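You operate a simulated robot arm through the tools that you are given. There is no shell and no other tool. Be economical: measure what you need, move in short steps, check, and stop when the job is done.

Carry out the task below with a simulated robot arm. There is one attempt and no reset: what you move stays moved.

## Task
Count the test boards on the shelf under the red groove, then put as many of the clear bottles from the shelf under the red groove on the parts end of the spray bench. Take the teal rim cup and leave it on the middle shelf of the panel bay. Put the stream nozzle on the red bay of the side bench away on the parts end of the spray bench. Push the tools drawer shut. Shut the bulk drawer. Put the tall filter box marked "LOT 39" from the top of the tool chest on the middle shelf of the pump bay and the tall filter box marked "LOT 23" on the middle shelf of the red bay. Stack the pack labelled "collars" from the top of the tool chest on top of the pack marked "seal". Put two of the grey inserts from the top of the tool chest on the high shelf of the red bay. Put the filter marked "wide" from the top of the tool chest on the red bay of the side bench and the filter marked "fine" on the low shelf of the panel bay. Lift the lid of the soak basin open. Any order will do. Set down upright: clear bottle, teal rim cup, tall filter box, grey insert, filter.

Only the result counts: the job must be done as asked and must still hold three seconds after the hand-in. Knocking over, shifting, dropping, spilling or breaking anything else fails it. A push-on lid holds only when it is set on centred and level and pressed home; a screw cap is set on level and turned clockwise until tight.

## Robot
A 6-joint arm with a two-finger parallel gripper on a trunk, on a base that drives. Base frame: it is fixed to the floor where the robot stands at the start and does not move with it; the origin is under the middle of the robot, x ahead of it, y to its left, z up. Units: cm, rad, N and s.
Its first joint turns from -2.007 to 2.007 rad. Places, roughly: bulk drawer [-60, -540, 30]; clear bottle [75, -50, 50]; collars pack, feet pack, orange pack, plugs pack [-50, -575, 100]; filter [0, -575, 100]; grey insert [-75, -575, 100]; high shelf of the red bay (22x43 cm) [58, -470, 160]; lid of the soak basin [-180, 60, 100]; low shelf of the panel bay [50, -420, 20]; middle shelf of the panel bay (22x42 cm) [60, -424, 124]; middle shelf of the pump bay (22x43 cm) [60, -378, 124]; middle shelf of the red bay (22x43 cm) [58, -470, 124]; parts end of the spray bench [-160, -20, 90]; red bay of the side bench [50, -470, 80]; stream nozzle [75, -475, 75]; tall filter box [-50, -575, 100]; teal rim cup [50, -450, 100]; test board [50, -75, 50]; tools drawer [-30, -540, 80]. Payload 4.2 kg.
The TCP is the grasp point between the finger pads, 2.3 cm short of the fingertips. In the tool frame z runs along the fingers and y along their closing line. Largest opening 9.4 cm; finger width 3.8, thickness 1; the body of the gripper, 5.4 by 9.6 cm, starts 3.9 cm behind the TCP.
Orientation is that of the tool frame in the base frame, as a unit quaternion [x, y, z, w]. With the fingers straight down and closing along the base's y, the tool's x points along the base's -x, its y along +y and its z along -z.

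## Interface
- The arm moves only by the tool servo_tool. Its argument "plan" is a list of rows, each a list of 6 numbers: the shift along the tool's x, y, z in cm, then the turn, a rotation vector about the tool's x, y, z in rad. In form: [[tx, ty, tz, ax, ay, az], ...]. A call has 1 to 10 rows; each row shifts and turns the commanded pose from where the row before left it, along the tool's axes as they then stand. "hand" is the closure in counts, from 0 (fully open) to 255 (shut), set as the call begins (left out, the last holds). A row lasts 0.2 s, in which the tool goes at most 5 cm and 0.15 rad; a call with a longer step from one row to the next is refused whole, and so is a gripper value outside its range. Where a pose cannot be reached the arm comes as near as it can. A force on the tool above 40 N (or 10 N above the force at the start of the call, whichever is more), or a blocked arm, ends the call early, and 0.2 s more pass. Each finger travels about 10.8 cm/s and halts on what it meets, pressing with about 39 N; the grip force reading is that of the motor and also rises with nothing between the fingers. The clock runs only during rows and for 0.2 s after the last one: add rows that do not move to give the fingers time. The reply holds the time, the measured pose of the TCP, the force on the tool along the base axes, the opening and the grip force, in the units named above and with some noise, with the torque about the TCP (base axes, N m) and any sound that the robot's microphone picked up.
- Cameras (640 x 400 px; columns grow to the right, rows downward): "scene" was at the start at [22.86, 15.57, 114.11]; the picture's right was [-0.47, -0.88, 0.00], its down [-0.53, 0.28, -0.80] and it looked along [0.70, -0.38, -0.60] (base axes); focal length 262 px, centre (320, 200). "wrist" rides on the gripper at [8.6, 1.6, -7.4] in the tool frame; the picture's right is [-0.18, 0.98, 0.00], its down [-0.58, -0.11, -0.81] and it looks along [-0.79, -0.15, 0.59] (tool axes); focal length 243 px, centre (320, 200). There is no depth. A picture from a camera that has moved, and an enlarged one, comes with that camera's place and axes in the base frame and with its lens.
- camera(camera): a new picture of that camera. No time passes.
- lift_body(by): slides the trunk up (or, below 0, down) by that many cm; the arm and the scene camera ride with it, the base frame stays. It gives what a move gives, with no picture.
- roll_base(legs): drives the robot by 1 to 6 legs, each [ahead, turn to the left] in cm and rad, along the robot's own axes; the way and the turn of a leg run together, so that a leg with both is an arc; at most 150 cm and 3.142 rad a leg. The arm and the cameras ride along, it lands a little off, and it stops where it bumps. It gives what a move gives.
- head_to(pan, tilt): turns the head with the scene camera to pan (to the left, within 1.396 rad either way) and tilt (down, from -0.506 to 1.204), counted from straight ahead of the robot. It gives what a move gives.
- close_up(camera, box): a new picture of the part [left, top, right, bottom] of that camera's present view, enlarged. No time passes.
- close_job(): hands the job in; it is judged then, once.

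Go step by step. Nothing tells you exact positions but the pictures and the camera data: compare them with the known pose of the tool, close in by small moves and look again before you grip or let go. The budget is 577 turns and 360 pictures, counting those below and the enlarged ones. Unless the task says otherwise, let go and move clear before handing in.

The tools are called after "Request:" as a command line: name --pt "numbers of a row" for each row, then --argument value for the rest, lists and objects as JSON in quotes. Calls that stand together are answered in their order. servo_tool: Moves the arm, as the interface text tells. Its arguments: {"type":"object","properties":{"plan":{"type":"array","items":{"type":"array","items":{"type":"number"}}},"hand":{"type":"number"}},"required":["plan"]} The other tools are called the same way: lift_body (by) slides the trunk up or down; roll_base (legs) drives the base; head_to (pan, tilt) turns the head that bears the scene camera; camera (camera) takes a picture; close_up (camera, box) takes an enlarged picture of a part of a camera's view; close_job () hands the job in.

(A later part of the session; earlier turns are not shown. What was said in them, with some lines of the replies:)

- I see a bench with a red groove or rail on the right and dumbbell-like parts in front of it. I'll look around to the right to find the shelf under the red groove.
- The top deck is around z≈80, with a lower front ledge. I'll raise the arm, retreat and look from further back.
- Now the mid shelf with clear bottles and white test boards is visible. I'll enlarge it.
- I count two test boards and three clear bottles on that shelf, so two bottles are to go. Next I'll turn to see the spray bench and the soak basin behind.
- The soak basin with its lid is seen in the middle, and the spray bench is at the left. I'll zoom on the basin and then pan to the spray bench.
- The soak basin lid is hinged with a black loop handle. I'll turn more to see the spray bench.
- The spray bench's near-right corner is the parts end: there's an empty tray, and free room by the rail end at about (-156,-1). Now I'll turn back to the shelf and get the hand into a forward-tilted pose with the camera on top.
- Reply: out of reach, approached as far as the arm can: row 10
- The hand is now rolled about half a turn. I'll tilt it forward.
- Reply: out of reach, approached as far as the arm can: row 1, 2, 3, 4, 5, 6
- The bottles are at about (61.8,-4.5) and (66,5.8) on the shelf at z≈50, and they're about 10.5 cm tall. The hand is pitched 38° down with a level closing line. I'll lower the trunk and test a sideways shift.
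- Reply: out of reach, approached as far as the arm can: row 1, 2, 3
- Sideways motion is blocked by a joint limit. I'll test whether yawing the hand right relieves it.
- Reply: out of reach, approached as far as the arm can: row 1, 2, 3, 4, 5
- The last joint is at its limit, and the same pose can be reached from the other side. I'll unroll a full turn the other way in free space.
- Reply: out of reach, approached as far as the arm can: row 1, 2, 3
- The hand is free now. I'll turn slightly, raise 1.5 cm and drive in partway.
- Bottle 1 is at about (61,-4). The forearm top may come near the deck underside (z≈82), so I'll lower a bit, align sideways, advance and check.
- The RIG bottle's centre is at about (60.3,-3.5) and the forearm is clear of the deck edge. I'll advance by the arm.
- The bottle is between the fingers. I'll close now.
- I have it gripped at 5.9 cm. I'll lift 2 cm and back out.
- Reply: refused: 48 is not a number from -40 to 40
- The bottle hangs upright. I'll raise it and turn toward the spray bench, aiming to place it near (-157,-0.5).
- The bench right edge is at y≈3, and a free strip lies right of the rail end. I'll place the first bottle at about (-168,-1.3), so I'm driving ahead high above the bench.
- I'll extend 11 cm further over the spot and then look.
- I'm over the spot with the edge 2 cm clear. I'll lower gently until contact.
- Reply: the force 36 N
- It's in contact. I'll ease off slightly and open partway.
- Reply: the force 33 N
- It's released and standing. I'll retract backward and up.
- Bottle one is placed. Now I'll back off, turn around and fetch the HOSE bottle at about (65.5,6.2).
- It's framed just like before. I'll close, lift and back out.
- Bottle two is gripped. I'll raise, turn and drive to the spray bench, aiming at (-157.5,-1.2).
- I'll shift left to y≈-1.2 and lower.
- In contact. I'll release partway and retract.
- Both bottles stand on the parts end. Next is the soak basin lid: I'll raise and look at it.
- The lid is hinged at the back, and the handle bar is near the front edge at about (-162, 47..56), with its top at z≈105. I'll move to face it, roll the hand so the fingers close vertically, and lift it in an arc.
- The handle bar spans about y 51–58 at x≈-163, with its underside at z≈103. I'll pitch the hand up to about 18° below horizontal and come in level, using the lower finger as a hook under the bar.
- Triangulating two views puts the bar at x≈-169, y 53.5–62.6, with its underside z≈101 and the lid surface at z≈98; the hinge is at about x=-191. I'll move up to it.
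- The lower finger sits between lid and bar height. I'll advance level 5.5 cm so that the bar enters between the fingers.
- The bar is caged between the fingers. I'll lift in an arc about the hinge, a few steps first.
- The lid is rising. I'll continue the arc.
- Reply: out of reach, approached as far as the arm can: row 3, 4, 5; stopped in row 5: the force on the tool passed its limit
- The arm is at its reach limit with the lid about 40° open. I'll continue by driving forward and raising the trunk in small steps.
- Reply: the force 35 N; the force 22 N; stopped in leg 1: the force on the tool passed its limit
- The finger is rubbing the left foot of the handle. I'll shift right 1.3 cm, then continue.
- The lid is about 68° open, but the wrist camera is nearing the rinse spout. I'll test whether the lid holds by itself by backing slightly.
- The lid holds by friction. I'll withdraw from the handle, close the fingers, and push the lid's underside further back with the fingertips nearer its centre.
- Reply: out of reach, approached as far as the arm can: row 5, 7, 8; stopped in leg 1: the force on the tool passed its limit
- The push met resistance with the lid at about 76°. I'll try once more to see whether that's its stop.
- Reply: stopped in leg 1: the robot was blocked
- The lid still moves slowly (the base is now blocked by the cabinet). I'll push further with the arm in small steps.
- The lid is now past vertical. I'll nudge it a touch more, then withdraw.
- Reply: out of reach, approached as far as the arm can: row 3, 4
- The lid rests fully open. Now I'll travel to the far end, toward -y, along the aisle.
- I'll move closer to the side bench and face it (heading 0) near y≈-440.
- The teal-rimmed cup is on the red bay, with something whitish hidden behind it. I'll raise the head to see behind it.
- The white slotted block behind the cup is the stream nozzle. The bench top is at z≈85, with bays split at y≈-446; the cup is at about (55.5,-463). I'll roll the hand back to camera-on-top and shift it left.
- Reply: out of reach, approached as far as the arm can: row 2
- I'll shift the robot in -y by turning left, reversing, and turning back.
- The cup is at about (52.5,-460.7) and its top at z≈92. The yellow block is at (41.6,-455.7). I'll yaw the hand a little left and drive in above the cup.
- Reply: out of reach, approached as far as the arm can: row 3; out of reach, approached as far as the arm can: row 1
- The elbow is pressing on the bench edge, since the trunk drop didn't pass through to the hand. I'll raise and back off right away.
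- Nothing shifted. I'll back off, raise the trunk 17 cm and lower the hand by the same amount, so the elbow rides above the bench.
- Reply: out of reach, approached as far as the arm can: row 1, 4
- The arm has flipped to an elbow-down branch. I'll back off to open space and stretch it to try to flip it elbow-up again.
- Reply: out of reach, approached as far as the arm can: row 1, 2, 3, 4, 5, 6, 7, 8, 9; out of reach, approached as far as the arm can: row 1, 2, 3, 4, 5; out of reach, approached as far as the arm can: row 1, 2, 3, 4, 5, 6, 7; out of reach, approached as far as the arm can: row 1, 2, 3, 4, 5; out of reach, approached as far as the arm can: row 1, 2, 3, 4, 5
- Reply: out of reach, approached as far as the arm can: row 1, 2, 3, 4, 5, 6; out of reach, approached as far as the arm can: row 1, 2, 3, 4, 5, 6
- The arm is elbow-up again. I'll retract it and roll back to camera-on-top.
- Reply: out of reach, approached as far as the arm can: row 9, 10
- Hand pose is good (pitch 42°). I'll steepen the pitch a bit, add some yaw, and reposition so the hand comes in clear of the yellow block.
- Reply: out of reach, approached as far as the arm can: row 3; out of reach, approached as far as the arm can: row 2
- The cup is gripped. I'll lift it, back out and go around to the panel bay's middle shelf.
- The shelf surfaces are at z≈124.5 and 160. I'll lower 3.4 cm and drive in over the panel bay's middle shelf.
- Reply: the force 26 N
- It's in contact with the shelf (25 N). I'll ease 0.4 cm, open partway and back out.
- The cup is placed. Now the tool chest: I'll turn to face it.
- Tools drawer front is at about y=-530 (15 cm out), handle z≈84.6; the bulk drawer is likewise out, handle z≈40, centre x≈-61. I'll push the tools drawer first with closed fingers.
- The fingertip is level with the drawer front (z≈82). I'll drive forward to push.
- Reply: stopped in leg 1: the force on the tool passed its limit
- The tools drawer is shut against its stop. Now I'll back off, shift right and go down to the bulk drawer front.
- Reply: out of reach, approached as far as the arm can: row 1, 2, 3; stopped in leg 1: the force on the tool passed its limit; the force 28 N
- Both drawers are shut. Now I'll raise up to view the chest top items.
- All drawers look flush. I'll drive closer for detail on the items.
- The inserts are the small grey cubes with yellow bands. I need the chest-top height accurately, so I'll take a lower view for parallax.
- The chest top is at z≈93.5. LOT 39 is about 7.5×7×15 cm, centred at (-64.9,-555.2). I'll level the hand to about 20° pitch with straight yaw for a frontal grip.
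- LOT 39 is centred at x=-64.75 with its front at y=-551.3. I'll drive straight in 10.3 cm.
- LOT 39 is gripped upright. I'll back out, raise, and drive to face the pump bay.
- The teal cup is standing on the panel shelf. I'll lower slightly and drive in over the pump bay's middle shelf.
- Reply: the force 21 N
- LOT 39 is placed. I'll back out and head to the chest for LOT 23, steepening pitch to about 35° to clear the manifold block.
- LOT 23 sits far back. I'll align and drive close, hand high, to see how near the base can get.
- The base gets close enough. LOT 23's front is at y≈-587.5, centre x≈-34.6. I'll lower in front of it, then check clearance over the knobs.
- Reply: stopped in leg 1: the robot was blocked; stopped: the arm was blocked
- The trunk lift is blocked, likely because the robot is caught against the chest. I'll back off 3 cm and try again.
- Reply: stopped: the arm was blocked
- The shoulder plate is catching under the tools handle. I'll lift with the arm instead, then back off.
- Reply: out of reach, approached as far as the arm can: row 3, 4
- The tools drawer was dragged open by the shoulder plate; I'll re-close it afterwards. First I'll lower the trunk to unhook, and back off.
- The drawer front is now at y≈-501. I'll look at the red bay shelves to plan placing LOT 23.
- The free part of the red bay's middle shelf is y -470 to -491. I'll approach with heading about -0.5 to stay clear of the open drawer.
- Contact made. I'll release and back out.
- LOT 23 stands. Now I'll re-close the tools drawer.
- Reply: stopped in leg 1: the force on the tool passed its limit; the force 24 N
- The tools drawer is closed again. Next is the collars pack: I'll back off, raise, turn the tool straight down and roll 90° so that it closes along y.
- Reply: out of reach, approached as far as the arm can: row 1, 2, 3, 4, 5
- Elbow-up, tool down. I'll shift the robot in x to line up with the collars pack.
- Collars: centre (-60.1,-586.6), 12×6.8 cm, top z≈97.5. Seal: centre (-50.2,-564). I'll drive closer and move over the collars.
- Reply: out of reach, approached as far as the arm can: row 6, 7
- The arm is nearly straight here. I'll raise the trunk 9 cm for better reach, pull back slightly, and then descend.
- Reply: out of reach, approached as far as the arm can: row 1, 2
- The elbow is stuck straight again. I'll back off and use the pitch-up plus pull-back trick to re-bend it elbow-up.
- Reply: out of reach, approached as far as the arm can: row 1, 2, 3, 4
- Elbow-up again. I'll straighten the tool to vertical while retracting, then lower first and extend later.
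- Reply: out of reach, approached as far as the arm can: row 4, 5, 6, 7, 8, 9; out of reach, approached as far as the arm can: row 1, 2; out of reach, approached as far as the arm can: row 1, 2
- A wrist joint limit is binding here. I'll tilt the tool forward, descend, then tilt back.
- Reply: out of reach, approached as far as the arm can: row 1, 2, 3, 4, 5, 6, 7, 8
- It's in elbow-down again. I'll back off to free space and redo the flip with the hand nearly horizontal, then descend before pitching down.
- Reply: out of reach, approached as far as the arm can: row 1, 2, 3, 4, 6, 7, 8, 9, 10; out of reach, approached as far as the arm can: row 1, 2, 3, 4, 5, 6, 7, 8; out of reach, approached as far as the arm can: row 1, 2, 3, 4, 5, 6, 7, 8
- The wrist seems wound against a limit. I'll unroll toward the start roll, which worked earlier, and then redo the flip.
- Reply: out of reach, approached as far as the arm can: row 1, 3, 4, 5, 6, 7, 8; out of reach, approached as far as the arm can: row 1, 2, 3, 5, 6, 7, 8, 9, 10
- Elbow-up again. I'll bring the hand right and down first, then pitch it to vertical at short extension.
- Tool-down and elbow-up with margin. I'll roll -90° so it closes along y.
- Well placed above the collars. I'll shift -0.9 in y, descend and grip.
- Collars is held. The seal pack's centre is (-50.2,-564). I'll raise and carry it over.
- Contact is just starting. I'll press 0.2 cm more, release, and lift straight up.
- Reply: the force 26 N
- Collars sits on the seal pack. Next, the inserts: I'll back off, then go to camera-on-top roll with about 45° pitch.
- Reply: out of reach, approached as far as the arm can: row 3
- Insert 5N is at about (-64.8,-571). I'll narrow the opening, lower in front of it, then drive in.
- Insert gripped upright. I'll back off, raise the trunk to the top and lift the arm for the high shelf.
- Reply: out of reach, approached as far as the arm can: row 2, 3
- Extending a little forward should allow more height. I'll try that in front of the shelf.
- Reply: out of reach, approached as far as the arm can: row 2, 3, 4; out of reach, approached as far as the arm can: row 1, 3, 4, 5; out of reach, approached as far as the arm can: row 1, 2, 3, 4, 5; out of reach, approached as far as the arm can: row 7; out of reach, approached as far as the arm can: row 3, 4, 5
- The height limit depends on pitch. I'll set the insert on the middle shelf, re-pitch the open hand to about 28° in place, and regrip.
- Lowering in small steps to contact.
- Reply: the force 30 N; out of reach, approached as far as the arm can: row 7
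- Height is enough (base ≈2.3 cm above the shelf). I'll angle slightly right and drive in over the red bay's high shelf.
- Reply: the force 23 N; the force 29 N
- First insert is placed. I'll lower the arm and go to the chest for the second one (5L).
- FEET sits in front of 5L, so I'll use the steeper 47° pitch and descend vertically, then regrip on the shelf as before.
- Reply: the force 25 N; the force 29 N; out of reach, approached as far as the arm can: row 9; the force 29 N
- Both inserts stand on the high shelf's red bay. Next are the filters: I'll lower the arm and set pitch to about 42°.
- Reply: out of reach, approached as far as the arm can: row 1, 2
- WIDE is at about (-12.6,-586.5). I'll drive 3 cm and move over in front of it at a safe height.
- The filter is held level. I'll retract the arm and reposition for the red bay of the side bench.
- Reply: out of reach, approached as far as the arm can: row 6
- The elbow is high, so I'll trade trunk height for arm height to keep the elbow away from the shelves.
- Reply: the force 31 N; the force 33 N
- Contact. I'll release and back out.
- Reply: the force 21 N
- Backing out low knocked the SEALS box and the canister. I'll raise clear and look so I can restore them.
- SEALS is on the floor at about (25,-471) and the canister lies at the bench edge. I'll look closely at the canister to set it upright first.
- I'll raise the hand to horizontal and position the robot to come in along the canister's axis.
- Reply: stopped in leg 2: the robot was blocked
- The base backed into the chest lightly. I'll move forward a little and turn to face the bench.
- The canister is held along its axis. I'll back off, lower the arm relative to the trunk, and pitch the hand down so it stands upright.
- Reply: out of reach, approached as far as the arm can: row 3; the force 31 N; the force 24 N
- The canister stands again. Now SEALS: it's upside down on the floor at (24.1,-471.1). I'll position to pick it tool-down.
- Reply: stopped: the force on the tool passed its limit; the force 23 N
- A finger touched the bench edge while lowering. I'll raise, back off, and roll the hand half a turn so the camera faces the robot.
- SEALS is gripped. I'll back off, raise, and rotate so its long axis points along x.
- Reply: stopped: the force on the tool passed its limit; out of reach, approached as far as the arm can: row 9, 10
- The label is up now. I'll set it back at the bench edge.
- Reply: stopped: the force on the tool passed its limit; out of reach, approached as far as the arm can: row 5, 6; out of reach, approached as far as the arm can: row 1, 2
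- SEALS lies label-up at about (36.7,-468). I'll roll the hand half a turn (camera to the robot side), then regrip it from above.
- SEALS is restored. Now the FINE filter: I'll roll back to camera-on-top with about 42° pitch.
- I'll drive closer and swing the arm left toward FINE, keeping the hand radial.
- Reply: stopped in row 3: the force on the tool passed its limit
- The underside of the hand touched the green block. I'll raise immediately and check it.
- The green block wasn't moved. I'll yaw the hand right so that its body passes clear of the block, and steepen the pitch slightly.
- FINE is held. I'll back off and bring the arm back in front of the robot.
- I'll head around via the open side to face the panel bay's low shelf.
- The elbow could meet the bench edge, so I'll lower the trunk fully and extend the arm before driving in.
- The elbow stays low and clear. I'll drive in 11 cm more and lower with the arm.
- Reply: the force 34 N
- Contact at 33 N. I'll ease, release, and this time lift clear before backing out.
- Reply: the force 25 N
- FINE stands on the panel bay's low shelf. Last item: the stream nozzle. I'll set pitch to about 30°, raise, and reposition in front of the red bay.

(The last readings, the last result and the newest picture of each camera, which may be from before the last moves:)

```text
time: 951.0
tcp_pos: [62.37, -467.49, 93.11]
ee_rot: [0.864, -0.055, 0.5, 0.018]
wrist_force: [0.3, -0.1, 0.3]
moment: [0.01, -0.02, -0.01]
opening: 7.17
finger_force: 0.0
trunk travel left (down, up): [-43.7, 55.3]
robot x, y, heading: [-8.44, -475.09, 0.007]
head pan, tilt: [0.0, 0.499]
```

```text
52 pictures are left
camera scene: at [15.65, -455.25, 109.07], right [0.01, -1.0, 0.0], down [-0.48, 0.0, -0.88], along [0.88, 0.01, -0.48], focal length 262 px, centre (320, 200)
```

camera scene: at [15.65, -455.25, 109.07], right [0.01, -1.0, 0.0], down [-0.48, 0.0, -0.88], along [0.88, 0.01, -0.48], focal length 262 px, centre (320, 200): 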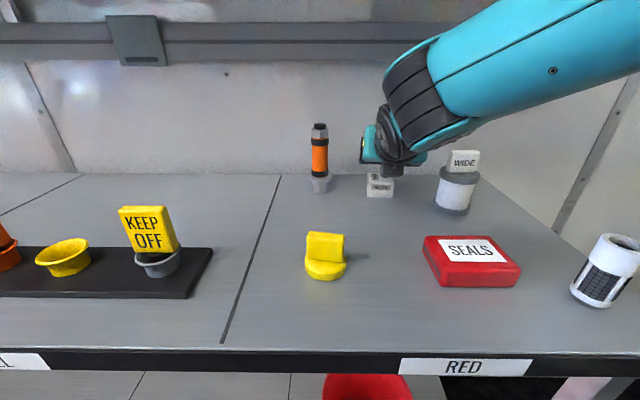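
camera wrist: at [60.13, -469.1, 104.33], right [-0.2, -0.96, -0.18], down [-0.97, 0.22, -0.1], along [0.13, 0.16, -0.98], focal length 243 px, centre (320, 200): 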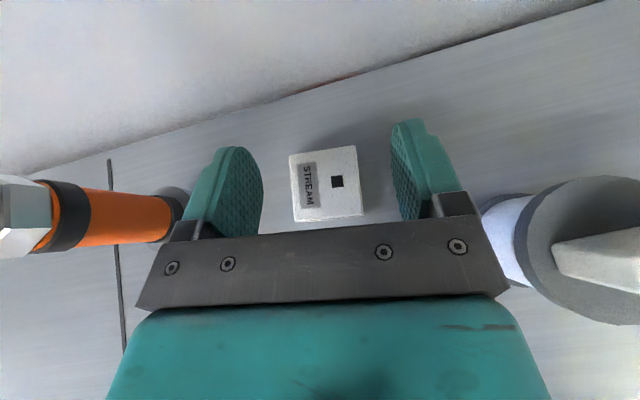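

Request:
lift_body --by -4.6

Request:
servo_tool --pt "0 0 0 0 0 0" --pt "0 0 0 0 0 0" --pt "0 0 0 0 0 0" --pt "0 0 0 0 0 0" --hand 255

Request:
lift_body --by 11

Request:
camera --camera "wrist"

```text
time: 951.9
tcp_pos: [62.42, -467.44, 88.61]
ee_rot: [0.864, -0.055, 0.5, 0.018]
wrist_force: [0.4, -0.9, -0.3]
moment: [0.01, 0.03, -0.01]
opening: 7.19
finger_force: 0.0
trunk travel left (down, up): [-39.1, 59.9]
robot x, y, heading: [-8.84, -474.51, 0.006]
head pan, tilt: [0.0, 0.499]
```

```text
time: 952.9
tcp_pos: [62.39, -467.59, 88.64]
ee_rot: [0.864, -0.055, 0.499, 0.018]
wrist_force: [-0.6, 0.9, 1.4]
moment: [-0.06, -0.03, 0.0]
opening: 4.72
finger_force: 39.1
trunk travel left (down, up): [-39.1, 59.9]
robot x, y, heading: [-8.43, -475.43, 0.006]
head pan, tilt: [0.0, 0.499]
```

```text
time: 954.3
tcp_pos: [62.39, -467.47, 99.71]
ee_rot: [0.864, -0.055, 0.5, 0.018]
wrist_force: [-0.2, 0.0, -0.7]
moment: [0.03, 0.0, 0.02]
opening: 4.74
finger_force: 39.3
trunk travel left (down, up): [-50.1, 48.9]
robot x, y, heading: [-8.91, -475.07, 0.006]
head pan, tilt: [0.0, 0.499]
```

```text
51 pictures are left
camera wrist: at [60.13, -469.1, 110.72], right [-0.2, -0.96, -0.18], down [-0.97, 0.22, -0.1], along [0.13, 0.16, -0.98], focal length 243 px, centre (320, 200)
```

wrist: 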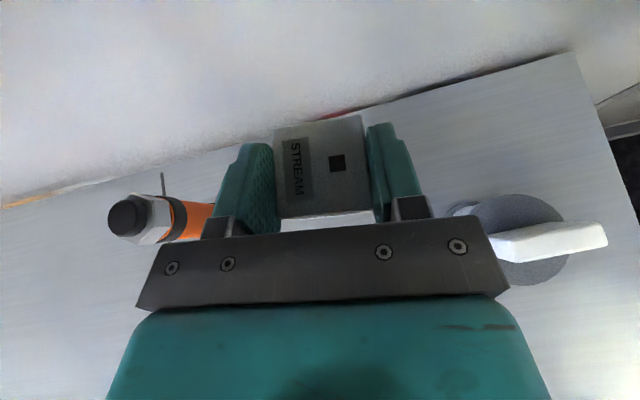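

The stream nozzle is gripped. I'll back out high, and travel back to the spray bench.

Request:
roll_base --legs '[[-40, 0]]'

Request:
lift_body --by 20

Request:
roll_base --legs '[[0, 1.58], [150, 0], [100, 0]]'

Request:
head_to --pan 0.0 --tilt 0.3

Request:
camera --camera "scene"

```text
time: 956.7
tcp_pos: [23.3, -467.75, 99.53]
ee_rot: [0.864, -0.054, 0.5, 0.018]
wrist_force: [-0.1, -0.8, -0.3]
moment: [-0.02, -0.02, 0.02]
opening: 4.75
finger_force: 39.2
trunk travel left (down, up): [-50.1, 48.9]
robot x, y, heading: [-47.92, -475.4, 0.006]
head pan, tilt: [0.0, 0.499]
```

```text
time: 958.9
tcp_pos: [23.34, -467.76, 119.47]
ee_rot: [0.864, -0.055, 0.5, 0.018]
wrist_force: [-0.5, 0.0, -0.7]
moment: [-0.01, 0.01, 0.0]
opening: 4.73
finger_force: 38.9
trunk travel left (down, up): [-70.1, 28.9]
robot x, y, heading: [-47.75, -475.37, 0.006]
head pan, tilt: [0.0, 0.499]
```

```text
time: 975.1
tcp_pos: [-61.56, -152.68, 119.47]
ee_rot: [0.645, 0.578, 0.364, -0.344]
wrist_force: [0.1, 0.4, -0.9]
moment: [-0.01, 0.01, -0.01]
opening: 4.74
finger_force: 38.8
trunk travel left (down, up): [-70.1, 28.9]
robot x, y, heading: [-52.69, -223.22, 1.592]
head pan, tilt: [0.0, 0.499]
```

```text
time: 975.8
tcp_pos: [-61.52, -152.8, 119.54]
ee_rot: [0.644, 0.578, 0.363, -0.344]
wrist_force: [0.4, 0.1, -0.8]
moment: [-0.02, -0.01, -0.01]
opening: 4.75
finger_force: 39.3
trunk travel left (down, up): [-70.1, 28.9]
robot x, y, heading: [-53.26, -223.21, 1.599]
head pan, tilt: [0.0, 0.3]
```

```text
50 pictures are left
camera scene: at [-72.87, -199.23, 137.31], right [1.0, 0.02, 0.0], down [0.01, -0.3, -0.96], along [-0.02, 0.95, -0.3], focal length 262 px, centre (320, 200)
```

scene: 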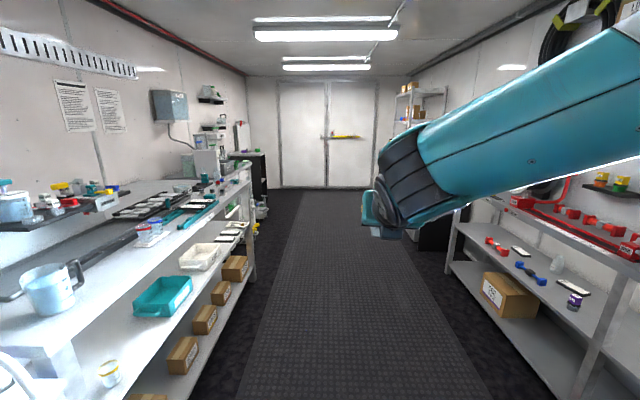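

Request:
roll_base --legs '[[0, -0.03], [150, 0], [79.5, 0], [0, 1.571]]'

Request:
head_to --pan 0.1 --tilt 0.55

Request:
camera --camera "scene"

```text
time: 991.2
tcp_pos: [-129.28, -4.4, 119.55]
ee_rot: [0.043, 0.865, 0.011, -0.5]
wrist_force: [0.8, 0.0, -0.1]
moment: [0.0, 0.0, -0.02]
opening: 4.72
finger_force: 39.3
trunk travel left (down, up): [-70.1, 28.9]
robot x, y, heading: [-58.52, 5.41, -3.107]
head pan, tilt: [0.0, 0.3]
```

```text
time: 992.0
tcp_pos: [-129.21, -4.55, 119.48]
ee_rot: [0.042, 0.865, 0.011, -0.5]
wrist_force: [0.5, -0.3, -0.7]
moment: [-0.02, -0.01, -0.01]
opening: 4.75
finger_force: 39.0
trunk travel left (down, up): [-70.1, 28.9]
robot x, y, heading: [-58.47, 4.92, -3.101]
head pan, tilt: [0.099, 0.55]
```

```text
49 pictures are left
camera scene: at [-81.88, -15.86, 135.02], right [-0.13, 0.99, 0.0], down [0.52, 0.07, -0.85], along [-0.85, -0.11, -0.52], focal length 262 px, centre (320, 200)
```

scene: 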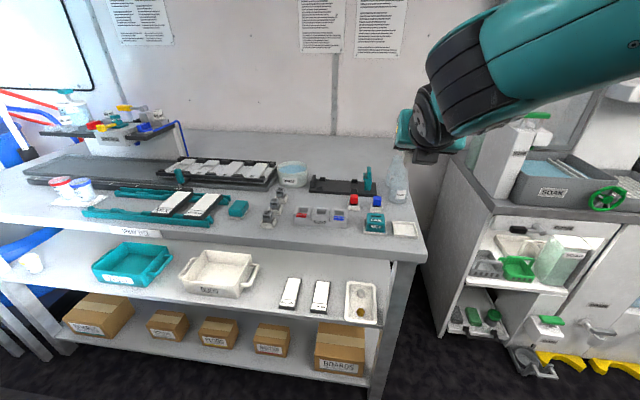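

Request:
close_up --camera "scene" --box '[330, 180, 450, 255]'

```text
5.33 times, centred on (390, 218) of scene
camera zoom: at [-81.88, -15.86, 135.02], right [-0.13, 0.99, 0.0], down [0.52, 0.07, -0.85], along [-0.85, -0.11, -0.52], focal length 1399 px, centre (-53, 107)
```

zoom: 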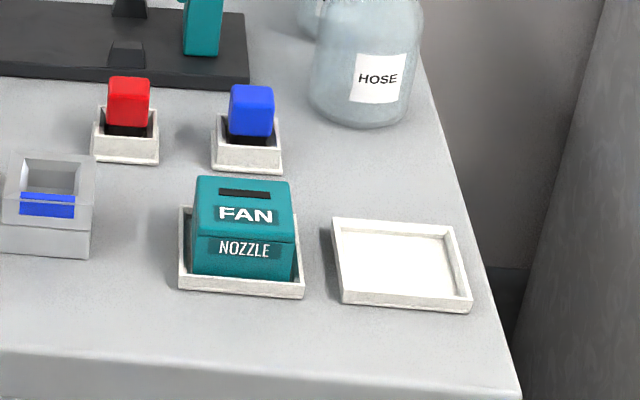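

The empty tray's centre is at about (-142.5,0). I'll align the hand and move over it.

Request:
servo_tool --pt "0 2.5 0 0.06 0 -0.035" --pt "0 2.5 0 0 0 0"

Request:
roll_base --legs '[[12, 0]]'

Request:
lift_body --by -17

Request:
camera --camera "wrist"

Request:
camera --camera "scene"

```text
time: 992.6
tcp_pos: [-128.81, 0.58, 119.37]
ee_rot: [0.012, 0.865, -0.006, -0.501]
wrist_force: [0.2, -0.7, 0.2]
moment: [0.03, -0.01, -0.01]
opening: 4.73
finger_force: 38.7
trunk travel left (down, up): [-70.1, 28.9]
robot x, y, heading: [-58.64, 5.39, -3.107]
head pan, tilt: [0.099, 0.55]
```

```text
time: 993.8
tcp_pos: [-140.72, 0.26, 119.38]
ee_rot: [0.014, 0.865, -0.005, -0.501]
wrist_force: [0.6, 0.2, -0.8]
moment: [0.0, -0.03, -0.03]
opening: 4.74
finger_force: 38.9
trunk travel left (down, up): [-70.1, 28.9]
robot x, y, heading: [-70.72, 4.53, -3.107]
head pan, tilt: [0.099, 0.55]
```

```text
time: 995.7
tcp_pos: [-140.8, 0.29, 102.38]
ee_rot: [0.013, 0.865, -0.006, -0.502]
wrist_force: [-0.1, 0.8, -0.6]
moment: [0.03, -0.01, -0.02]
opening: 4.74
finger_force: 38.9
trunk travel left (down, up): [-53.1, 45.9]
robot x, y, heading: [-70.31, 4.63, -3.105]
head pan, tilt: [0.099, 0.55]
```

```text
47 pictures are left
camera wrist: at [-138.53, 2.19, 113.52], right [0.11, 0.98, -0.18], down [0.99, -0.13, -0.1], along [-0.12, -0.17, -0.98], focal length 243 px, centre (320, 200)
```

wrist: 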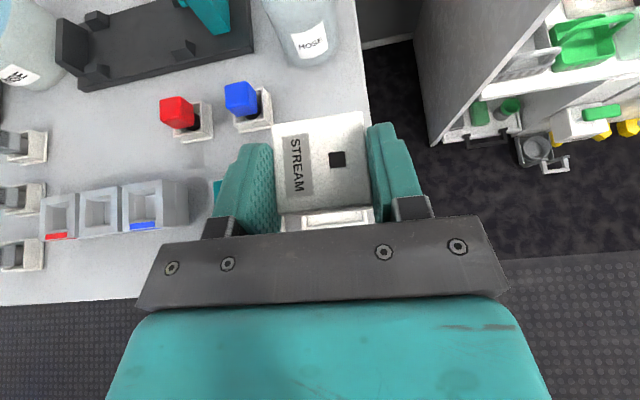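

```text
46 pictures are left
camera scene: at [-93.88, -16.24, 118.02], right [-0.13, 0.99, 0.0], down [0.52, 0.07, -0.85], along [-0.85, -0.11, -0.52], focal length 262 px, centre (320, 200)
```

scene: 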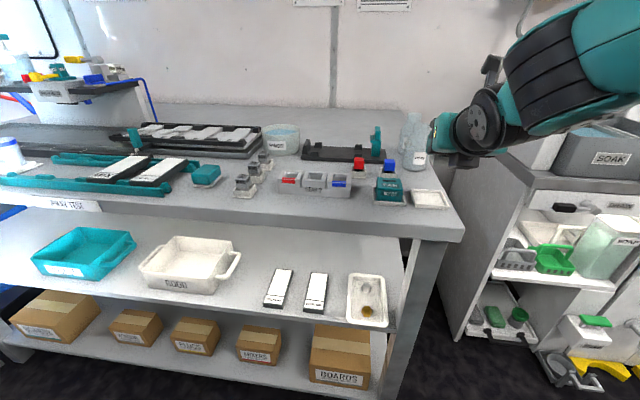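

Request:
servo_tool --pt "0.35 -0.35 0.61 0 0 0"

Request:
lift_body --by -6.5

Request:
camera --camera "wrist"

Request:
close_up --camera "scene" --box '[370, 90, 490, 165]'

```text
time: 996.1
tcp_pos: [-141.38, -0.13, 102.43]
ee_rot: [0.014, 0.866, -0.005, -0.5]
wrist_force: [0.3, 0.8, -0.3]
moment: [0.02, -0.02, -0.02]
opening: 4.74
finger_force: 38.8
trunk travel left (down, up): [-53.1, 45.9]
robot x, y, heading: [-70.78, 4.56, -3.107]
head pan, tilt: [0.099, 0.55]
```

```text
time: 997.2
tcp_pos: [-141.35, -0.18, 95.79]
ee_rot: [0.013, 0.865, -0.006, -0.501]
wrist_force: [1.0, 0.1, -0.5]
moment: [0.02, 0.01, 0.0]
opening: 4.74
finger_force: 39.2
trunk travel left (down, up): [-46.6, 52.4]
robot x, y, heading: [-70.47, 4.86, -3.111]
head pan, tilt: [0.099, 0.55]
```

```text
45 pictures are left
camera wrist: at [-139.26, 1.85, 107.04], right [0.11, 0.98, -0.18], down [0.99, -0.13, -0.1], along [-0.12, -0.17, -0.98], focal length 243 px, centre (320, 200)
```

wrist: 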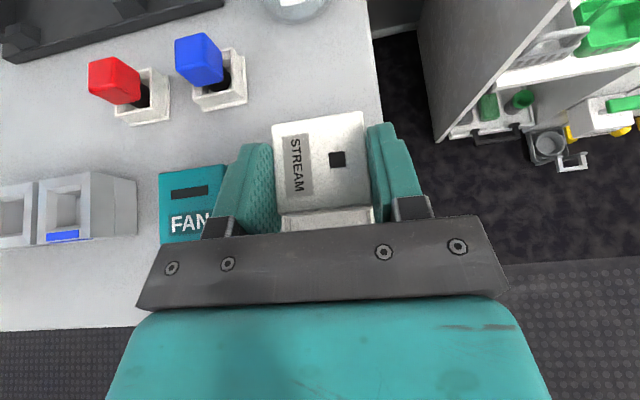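

```text
5.33 times, centred on (430, 128) of scene
camera zoom: at [-93.88, -16.24, 111.51], right [-0.13, 0.99, 0.0], down [0.52, 0.07, -0.85], along [-0.85, -0.11, -0.52], focal length 1399 px, centre (-267, 587)
```

zoom: 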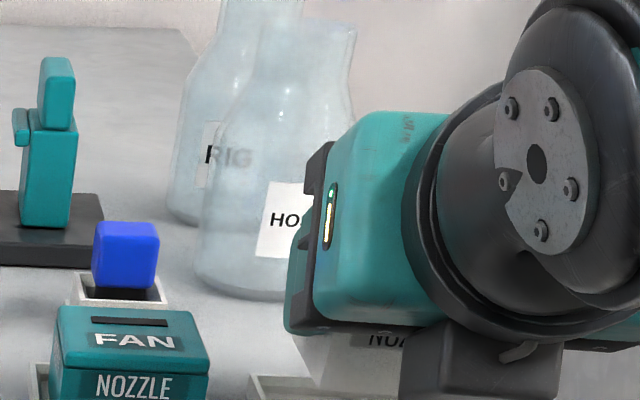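

Request:
close_up --camera "scene" --box '[370, 130, 490, 205]'

```text
5.33 times, centred on (430, 168) of scene
camera zoom: at [-93.88, -16.24, 111.51], right [-0.13, 0.99, 0.0], down [0.52, 0.07, -0.85], along [-0.85, -0.11, -0.52], focal length 1399 px, centre (-267, 373)
```

zoom: 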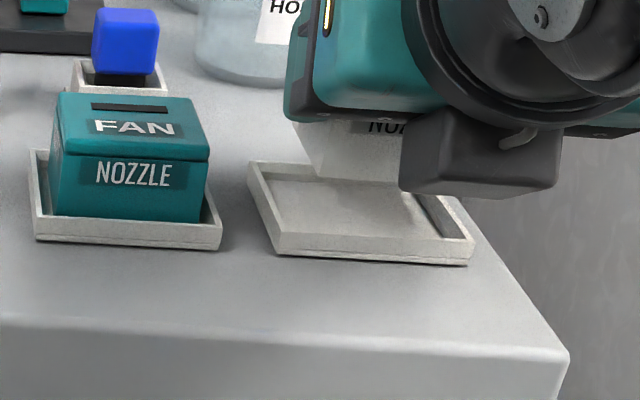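

The nozzle is centred over the tray. Lowering gently.

Request:
lift_body --by -1.6

Request:
lift_body --by -0.4

Request:
lift_body --by -0.3

Request:
lift_body --by -0.3

Request:
close_up --camera "scene" --box '[370, 110, 490, 185]'

```text
time: 997.8
tcp_pos: [-141.42, -0.03, 94.55]
ee_rot: [0.014, 0.864, -0.006, -0.504]
wrist_force: [-1.3, -0.2, 19.0]
moment: [0.45, -0.25, 0.04]
opening: 4.72
finger_force: 39.2
trunk travel left (down, up): [-45.0, 54.0]
robot x, y, heading: [-70.73, 4.86, -3.106]
head pan, tilt: [0.099, 0.55]
```

```text
time: 998.3
tcp_pos: [-141.29, -0.12, 94.23]
ee_rot: [0.013, 0.863, -0.007, -0.504]
wrist_force: [-2.6, -1.2, 32.7]
moment: [0.46, 0.17, 0.02]
opening: 4.75
finger_force: 38.8
trunk travel left (down, up): [-44.6, 54.4]
robot x, y, heading: [-70.54, 4.75, -3.108]
head pan, tilt: [0.099, 0.55]
```

```text
time: 998.9
tcp_pos: [-141.42, -0.12, 93.95]
ee_rot: [0.013, 0.864, -0.007, -0.504]
wrist_force: [-0.6, -1.9, 33.6]
moment: [0.61, 0.1, 0.0]
opening: 4.74
finger_force: 39.6
trunk travel left (down, up): [-44.3, 54.7]
robot x, y, heading: [-70.69, 4.49, -3.11]
head pan, tilt: [0.099, 0.55]
```

```text
time: 999.3
tcp_pos: [-141.57, -0.19, 93.94]
ee_rot: [0.014, 0.861, -0.007, -0.508]
wrist_force: [-2.0, -0.2, 9.2]
moment: [0.21, -0.06, 0.06]
opening: 4.75
finger_force: 38.8
trunk travel left (down, up): [-44.1, 54.9]
robot x, y, heading: [-70.62, 4.91, -3.111]
head pan, tilt: [0.099, 0.55]
stopped: the force on the tool passed its limit (the readings are from after the stop); the commanded pose is now the measured one
```

```text
5.33 times, centred on (430, 148) of scene
camera zoom: at [-93.85, -16.24, 108.93], right [-0.13, 0.99, 0.0], down [0.52, 0.07, -0.85], along [-0.85, -0.11, -0.52], focal length 1399 px, centre (-267, 480)
```

zoom: 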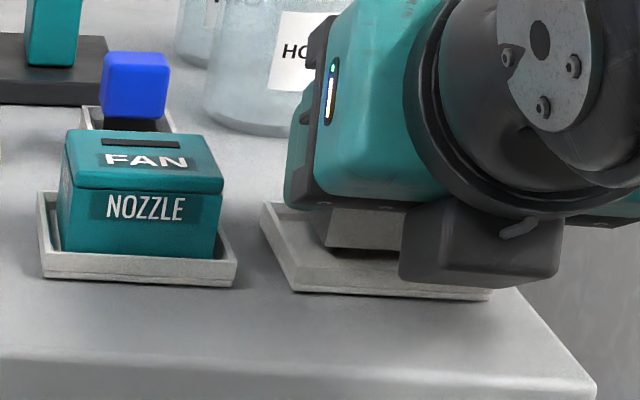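

Request:
lift_body --by 0.2

Request:
servo_tool --pt "0 0 0 0 0 0" --pt "0 0 0 0 0 0" --pt "0 0 0 0 0 0" --hand 95

Request:
camera --camera "wrist"

Request:
close_up --camera "scene" --box '[370, 110, 490, 185]'

```text
time: 999.8
tcp_pos: [-141.42, 0.06, 93.94]
ee_rot: [0.014, 0.863, -0.007, -0.505]
wrist_force: [-0.7, 0.3, 2.5]
moment: [0.12, -0.06, 0.0]
opening: 4.74
finger_force: 39.1
trunk travel left (down, up): [-44.3, 54.7]
robot x, y, heading: [-70.4, 5.17, -3.109]
head pan, tilt: [0.099, 0.55]
```

```text
time: 1000.6
tcp_pos: [-141.59, -0.1, 93.95]
ee_rot: [0.014, 0.863, -0.006, -0.505]
wrist_force: [0.6, -0.6, 0.8]
moment: [0.03, 0.01, 0.0]
opening: 5.91
finger_force: 0.0
trunk travel left (down, up): [-44.3, 54.7]
robot x, y, heading: [-69.85, 4.68, -3.106]
head pan, tilt: [0.099, 0.55]
```

```text
41 pictures are left
camera wrist: at [-139.26, 1.84, 105.06], right [0.11, 0.98, -0.19], down [0.99, -0.13, -0.11], along [-0.13, -0.17, -0.98], focal length 243 px, centre (320, 200)
```

wrist: 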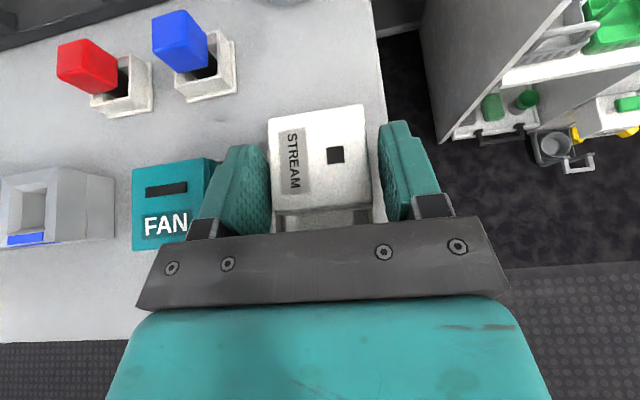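

```text
5.33 times, centred on (430, 148) of scene
camera zoom: at [-93.87, -16.24, 109.19], right [-0.13, 0.99, 0.0], down [0.52, 0.07, -0.85], along [-0.85, -0.11, -0.52], focal length 1399 px, centre (-267, 480)
```

zoom: 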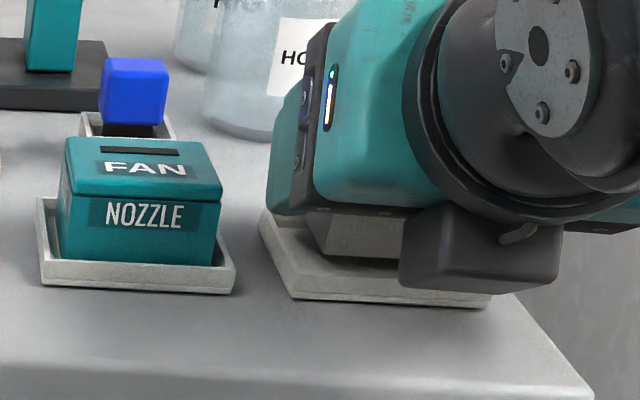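

Released. I'll lift straight up and check.

Request:
lift_body --by 14

Request:
roll_base --legs '[[-25, 0]]'

Request:
close_up --camera "scene" --box '[330, 120, 490, 220]'

Request:
camera --camera "scene"

```text
time: 1002.3
tcp_pos: [-141.63, -0.14, 107.92]
ee_rot: [0.014, 0.863, -0.006, -0.505]
wrist_force: [0.3, 0.1, 0.6]
moment: [0.0, -0.01, -0.02]
opening: 5.88
finger_force: 0.1
trunk travel left (down, up): [-58.3, 40.7]
robot x, y, heading: [-70.75, 4.93, -3.11]
head pan, tilt: [0.099, 0.55]
```

```text
time: 1004.1
tcp_pos: [-116.72, 0.88, 107.96]
ee_rot: [0.015, 0.862, -0.006, -0.506]
wrist_force: [0.5, -0.5, 0.1]
moment: [0.0, 0.0, 0.01]
opening: 5.9
finger_force: 0.0
trunk travel left (down, up): [-58.3, 40.7]
robot x, y, heading: [-45.32, 5.28, -3.111]
head pan, tilt: [0.099, 0.55]
```

```text
4.00 times, centred on (410, 170) of scene
camera zoom: at [-69.01, -15.38, 123.19], right [-0.13, 0.99, 0.0], down [0.52, 0.07, -0.85], along [-0.85, -0.11, -0.52], focal length 1049 px, centre (-40, 320)
```

zoom: 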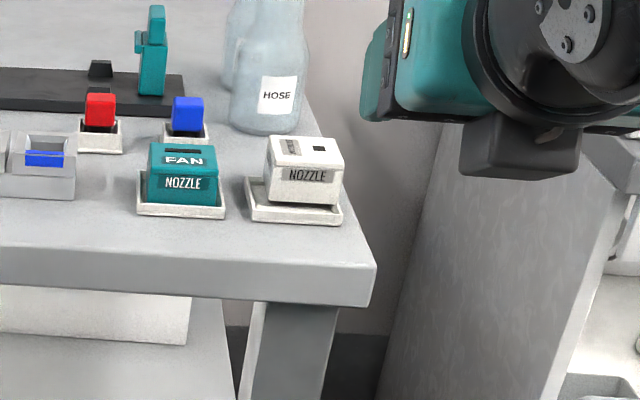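

```text
38 pictures are left
camera scene: at [-69.01, -15.38, 123.19], right [-0.13, 0.99, 0.0], down [0.52, 0.07, -0.85], along [-0.85, -0.11, -0.52], focal length 262 px, centre (320, 200)
```

scene: 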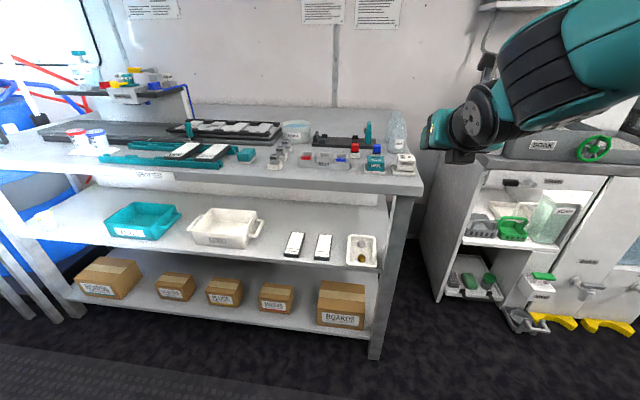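

Request:
close_up --camera "scene" --box '[360, 140, 430, 184]'

```text
9.09 times, centred on (395, 162) of scene
camera zoom: at [-69.01, -15.38, 123.19], right [-0.13, 0.99, 0.0], down [0.52, 0.07, -0.85], along [-0.85, -0.11, -0.52], focal length 2384 px, centre (-362, 546)
```

zoom: 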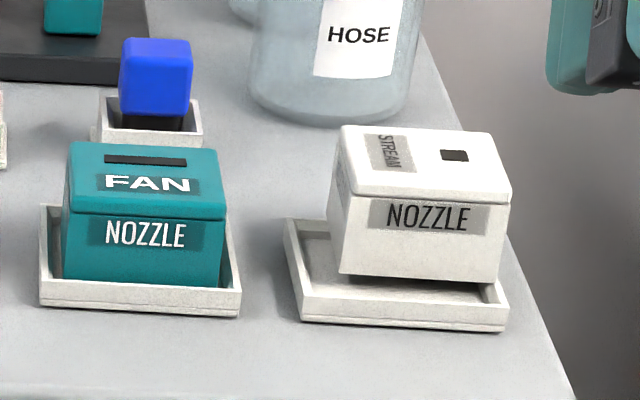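

The nozzle is resting on the tray's back rim, about 1.2 cm too far back. I'll regrip it and shift it forward.

Request:
roll_base --legs '[[25, 0]]'

Request:
camera --camera "wrist"

```text
time: 1005.9
tcp_pos: [-141.27, 0.01, 107.81]
ee_rot: [0.014, 0.863, -0.007, -0.504]
wrist_force: [0.7, 0.2, 1.0]
moment: [0.0, 0.0, 0.01]
opening: 5.9
finger_force: 0.1
trunk travel left (down, up): [-58.3, 40.7]
robot x, y, heading: [-70.19, 4.68, -3.111]
head pan, tilt: [0.099, 0.55]
```

```text
36 pictures are left
camera wrist: at [-138.96, 1.98, 119.07], right [0.11, 0.98, -0.19], down [0.99, -0.13, -0.11], along [-0.13, -0.17, -0.98], focal length 243 px, centre (320, 200)
```

wrist: 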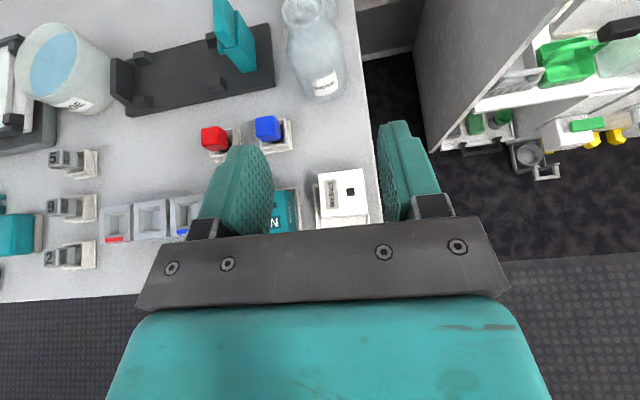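

Request:
lift_body --by -10

Request:
lift_body --by -3.4

Request:
servo_tool --pt "0 0 0 0 0 0" --pt "0 0 0 0 0 0" --pt "0 0 0 0 0 0" --hand 255

Request:
lift_body --by 2.5

Request:
camera --camera "wrist"

Request:
close_up --camera "scene" --box '[370, 110, 490, 185]'

```text
time: 1007.2
tcp_pos: [-141.3, -0.01, 97.97]
ee_rot: [0.014, 0.863, -0.007, -0.506]
wrist_force: [0.6, 0.4, -0.1]
moment: [0.0, -0.01, 0.0]
opening: 5.9
finger_force: 0.1
trunk travel left (down, up): [-48.3, 50.7]
robot x, y, heading: [-70.03, 4.52, -3.111]
head pan, tilt: [0.099, 0.55]
```

```text
time: 1008.0
tcp_pos: [-141.31, 0.06, 94.59]
ee_rot: [0.014, 0.863, -0.007, -0.505]
wrist_force: [0.0, -0.3, -0.2]
moment: [0.02, 0.01, 0.02]
opening: 5.91
finger_force: 0.1
trunk travel left (down, up): [-44.9, 54.1]
robot x, y, heading: [-69.94, 4.63, -3.111]
head pan, tilt: [0.099, 0.55]
```

```text
time: 1008.8
tcp_pos: [-141.34, 0.04, 94.59]
ee_rot: [0.015, 0.863, -0.006, -0.505]
wrist_force: [0.3, 0.0, 0.6]
moment: [0.08, -0.02, 0.02]
opening: 4.72
finger_force: 38.9
trunk travel left (down, up): [-44.9, 54.1]
robot x, y, heading: [-70.08, 4.92, -3.114]
head pan, tilt: [0.099, 0.55]
```

```text
time: 1009.5
tcp_pos: [-141.3, 0.02, 97.1]
ee_rot: [0.015, 0.863, -0.006, -0.504]
wrist_force: [0.9, 0.4, 0.0]
moment: [-0.01, -0.01, -0.02]
opening: 4.77
finger_force: 39.1
trunk travel left (down, up): [-47.4, 51.6]
robot x, y, heading: [-70.06, 4.65, -3.113]
head pan, tilt: [0.099, 0.55]
```

```text
35 pictures are left
camera wrist: at [-138.96, 1.97, 108.17], right [0.11, 0.98, -0.19], down [0.99, -0.13, -0.11], along [-0.13, -0.17, -0.98], focal length 243 px, centre (320, 200)
```

wrist: 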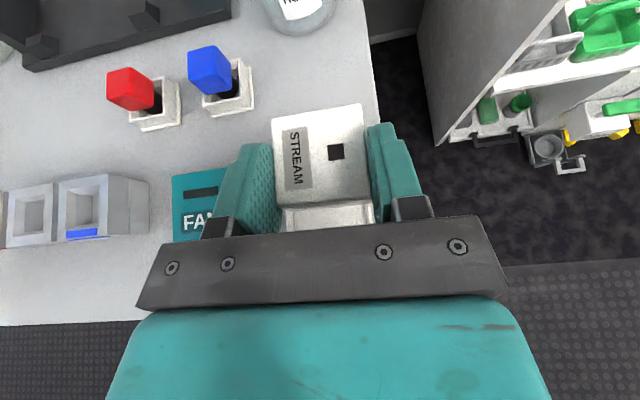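

```text
5.33 times, centred on (430, 148) of scene
camera zoom: at [-93.6, -16.17, 112.3], right [-0.13, 0.99, 0.0], down [0.52, 0.07, -0.85], along [-0.85, -0.11, -0.52], focal length 1399 px, centre (-267, 480)
```

zoom: 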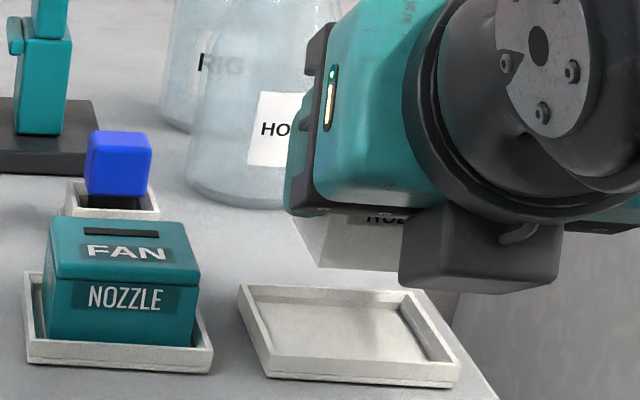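

Request:
servo_tool --pt "-0.79 -0.65 -1.39 0 0 0"

Request:
close_up --camera "scene" --box '[370, 110, 490, 185]'

```text
time: 1009.9
tcp_pos: [-139.67, -0.62, 97.07]
ee_rot: [0.014, 0.863, -0.007, -0.504]
wrist_force: [-0.2, 0.0, -0.5]
moment: [-0.01, -0.01, -0.05]
opening: 4.76
finger_force: 38.7
trunk travel left (down, up): [-47.4, 51.6]
robot x, y, heading: [-70.09, 4.96, -3.111]
head pan, tilt: [0.099, 0.55]
```

```text
5.33 times, centred on (430, 148) of scene
camera zoom: at [-93.61, -16.17, 112.29], right [-0.13, 0.99, 0.0], down [0.52, 0.07, -0.85], along [-0.85, -0.11, -0.52], focal length 1399 px, centre (-267, 480)
```

zoom: 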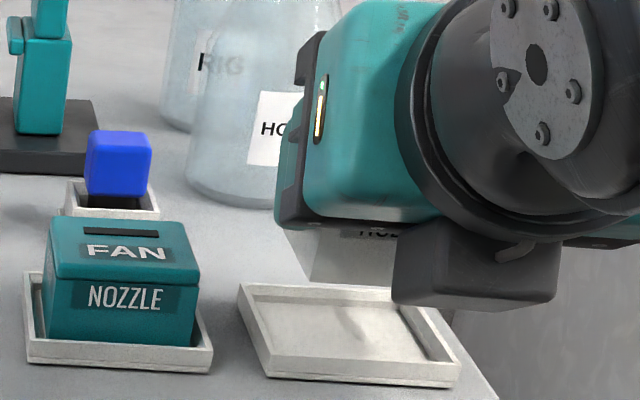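

Request:
lift_body --by -2.2

Request:
lift_body --by -0.5

Request:
lift_body --by -0.4

Request:
close_up --camera "scene" --box '[370, 110, 490, 185]'

```text
time: 1010.6
tcp_pos: [-139.7, -0.57, 95.08]
ee_rot: [0.014, 0.863, -0.007, -0.504]
wrist_force: [0.4, 0.8, -1.0]
moment: [0.02, 0.02, -0.01]
opening: 4.73
finger_force: 39.1
trunk travel left (down, up): [-45.2, 53.8]
robot x, y, heading: [-70.31, 4.96, -3.109]
head pan, tilt: [0.099, 0.55]
```

```text
time: 1011.1
tcp_pos: [-139.73, -0.52, 94.27]
ee_rot: [0.014, 0.862, -0.007, -0.506]
wrist_force: [-2.5, -0.2, 0.7]
moment: [0.02, 0.11, 0.02]
opening: 4.75
finger_force: 39.3
trunk travel left (down, up): [-44.7, 54.3]
robot x, y, heading: [-69.83, 4.71, -3.113]
head pan, tilt: [0.099, 0.55]
```

```text
time: 1011.6
tcp_pos: [-139.71, -0.46, 94.25]
ee_rot: [0.014, 0.861, -0.008, -0.508]
wrist_force: [-14.8, 1.3, 13.6]
moment: [0.28, 0.39, 0.32]
opening: 4.73
finger_force: 39.6
trunk travel left (down, up): [-44.3, 54.7]
robot x, y, heading: [-70.29, 5.09, -3.112]
head pan, tilt: [0.099, 0.55]
```

```text
5.33 times, centred on (430, 148) of scene
camera zoom: at [-93.62, -16.17, 109.21], right [-0.13, 0.99, 0.0], down [0.52, 0.07, -0.85], along [-0.85, -0.11, -0.52], focal length 1399 px, centre (-267, 480)
```

zoom: 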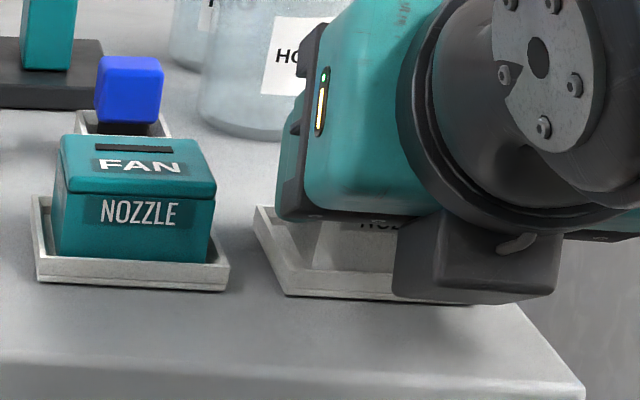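

Request:
servo_tool --pt "0 0 0 0 0 0" --pt "0 0 0 0 0 0" --pt "0 0 0 0 0 0" --hand 100

Request:
lift_body --by 14

Request:
roll_base --legs '[[-25, 0]]'

Request:
close_up --camera "scene" --box '[360, 140, 430, 184]'

```text
time: 1012.5
tcp_pos: [-139.75, -0.63, 93.98]
ee_rot: [0.015, 0.863, -0.006, -0.504]
wrist_force: [-0.1, 0.1, -1.2]
moment: [-0.02, -0.02, -0.01]
opening: 5.73
finger_force: 0.0
trunk travel left (down, up): [-44.3, 54.7]
robot x, y, heading: [-69.97, 5.04, -3.114]
head pan, tilt: [0.099, 0.55]
```

```text
time: 1014.1
tcp_pos: [-139.61, -0.63, 107.89]
ee_rot: [0.014, 0.863, -0.007, -0.505]
wrist_force: [0.2, 1.2, -0.1]
moment: [0.02, 0.01, 0.0]
opening: 5.73
finger_force: 0.0
trunk travel left (down, up): [-58.3, 40.7]
robot x, y, heading: [-69.98, 4.58, -3.114]
head pan, tilt: [0.099, 0.55]
```

```text
time: 1015.9
tcp_pos: [-114.82, 0.28, 108.17]
ee_rot: [0.015, 0.863, -0.007, -0.505]
wrist_force: [0.5, -0.2, 0.0]
moment: [-0.02, -0.01, 0.01]
opening: 5.71
finger_force: 0.1
trunk travel left (down, up): [-58.3, 40.7]
robot x, y, heading: [-45.35, 5.29, -3.111]
head pan, tilt: [0.099, 0.55]
```

```text
9.09 times, centred on (395, 162) of scene
camera zoom: at [-68.79, -15.35, 123.19], right [-0.13, 0.99, 0.0], down [0.52, 0.07, -0.85], along [-0.85, -0.11, -0.52], focal length 2384 px, centre (-362, 546)
```

zoom: 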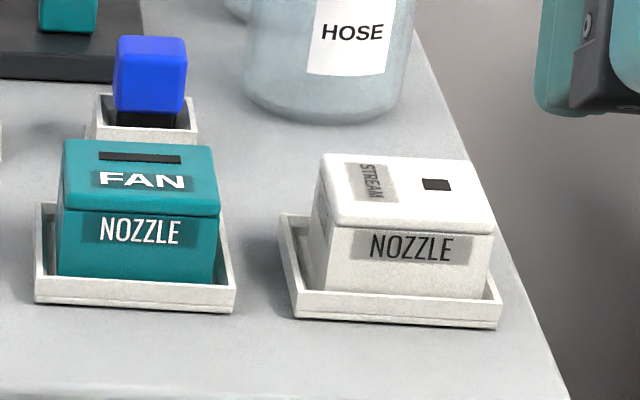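

The nozzle is now seated in its tray. A final look at the soak basin lid and the bottles.

Request:
head_to --pan -0.35 --tilt 0.4

Request:
camera --camera "scene"

```text
time: 1016.8
tcp_pos: [-114.85, 0.34, 108.08]
ee_rot: [0.016, 0.863, -0.006, -0.505]
wrist_force: [-0.2, 0.7, 0.7]
moment: [0.01, -0.01, -0.01]
opening: 5.72
finger_force: 0.0
trunk travel left (down, up): [-58.3, 40.7]
robot x, y, heading: [-45.2, 5.35, -3.111]
head pan, tilt: [-0.351, 0.4]
```

```text
30 pictures are left
camera scene: at [-68.68, -11.27, 124.56], right [0.31, 0.95, 0.0], down [0.37, -0.12, -0.92], along [-0.87, 0.29, -0.39], focal length 262 px, centre (320, 200)
```

scene: 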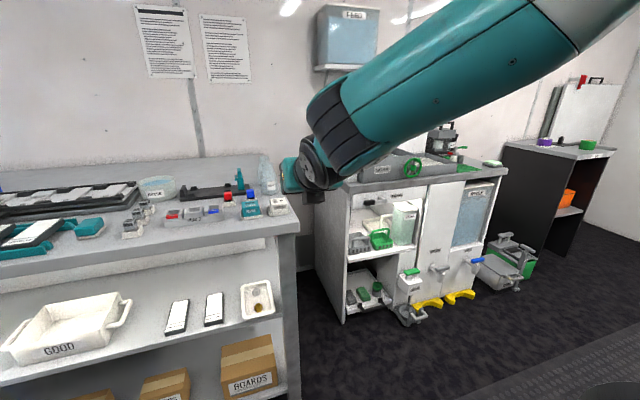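

Request:
roll_base --legs '[[0, 0.7]]'

Request:
head_to --pan -1.0 --tilt 0.35

Request:
camera --camera "scene"

```text
time: 1019.1
tcp_pos: [-94.56, -43.87, 108.03]
ee_rot: [-0.286, 0.814, -0.182, -0.471]
wrist_force: [-0.1, 0.5, 0.0]
moment: [-0.01, -0.05, 0.05]
opening: 5.7
finger_force: 0.2
trunk travel left (down, up): [-58.3, 40.7]
robot x, y, heading: [-45.47, 5.6, -2.393]
head pan, tilt: [-0.351, 0.4]
```

```text
time: 1020.2
tcp_pos: [-94.59, -43.88, 108.07]
ee_rot: [-0.286, 0.814, -0.182, -0.471]
wrist_force: [0.4, -0.5, 0.0]
moment: [-0.02, -0.01, 0.03]
opening: 5.71
finger_force: 0.1
trunk travel left (down, up): [-58.3, 40.7]
robot x, y, heading: [-45.2, 5.63, -2.397]
head pan, tilt: [-1.0, 0.351]
```

```text
29 pictures are left
camera scene: at [-52.28, -16.54, 125.02], right [0.25, 0.97, 0.0], down [0.33, -0.09, -0.94], along [-0.91, 0.24, -0.34], focal length 262 px, centre (320, 200)
```

scene: 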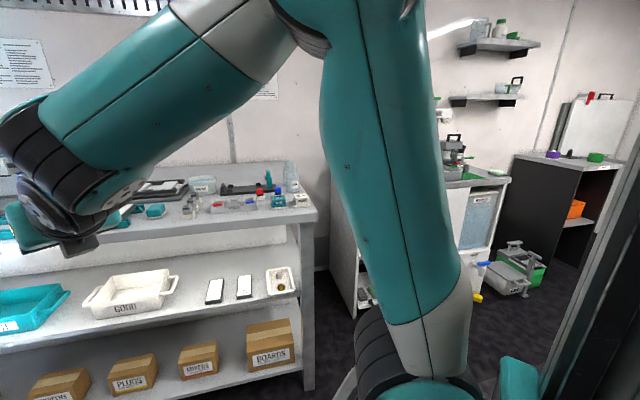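

Request:
roll_base --legs '[[0, -1.6]]'

Request:
head_to --pan 0.45 --tilt 0.35

Request:
camera --camera "scene"

```text
time: 1024.6
tcp_pos: [-89.5, 59.45, 108.03]
ee_rot: [0.411, 0.759, 0.228, -0.451]
wrist_force: [-0.2, 0.2, -0.5]
moment: [0.0, 0.0, 0.02]
opening: 5.72
finger_force: 0.1
trunk travel left (down, up): [-58.3, 40.7]
robot x, y, heading: [-45.26, 5.38, 2.218]
head pan, tilt: [-1.0, 0.351]
```

```text
time: 1026.2
tcp_pos: [-89.46, 59.45, 107.97]
ee_rot: [0.412, 0.759, 0.228, -0.45]
wrist_force: [0.0, 0.1, -0.2]
moment: [-0.03, 0.0, -0.03]
opening: 5.72
finger_force: 0.1
trunk travel left (down, up): [-58.3, 40.7]
robot x, y, heading: [-45.33, 5.65, 2.221]
head pan, tilt: [0.45, 0.351]
```

```text
28 pictures are left
camera scene: at [-78.27, 10.48, 125.02], right [0.46, 0.89, 0.0], down [0.31, -0.16, -0.94], along [-0.83, 0.43, -0.34], focal length 262 px, centre (320, 200)
```

scene: 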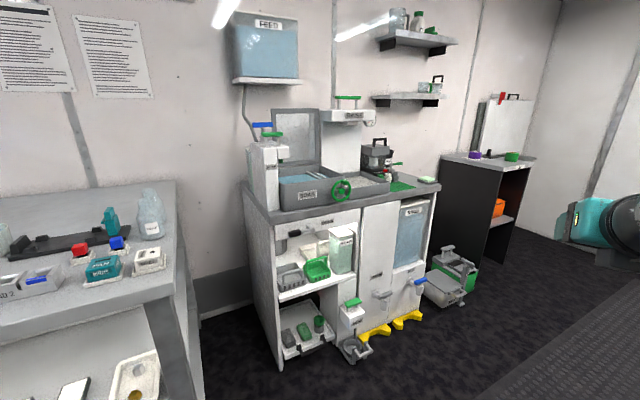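

Request:
close_job

```text
The job is handed in.
```

The whole job is done and handed in, but two bystander items were knocked while placing the "wide" filter. The SEALS box fell to the floor and landed upside down, and a small canister tipped over. I set both upright again as close to their original spots as I could judge. If a drop or a nudge counts by itself, that could fail the job.

- **Bottles:** I counted two test boards and put two of the three clear bottles on the parts end of the spray bench.
- **Tools drawer:** while getting the LOT 23 box the robot pulled it open again; I pushed it shut a second time.
- **Bulk drawer:** it is shut, though I only judged this from the pictures and from how far the push went.
- **Green block on the tool chest:** the hand touched it while reaching for the "fine" filter, and the pictures show no movement.
- **Final check:** the soak basin lid, the bottles and the stream nozzle were looked at again just before the hand-in. The shelves and the tool chest were not.
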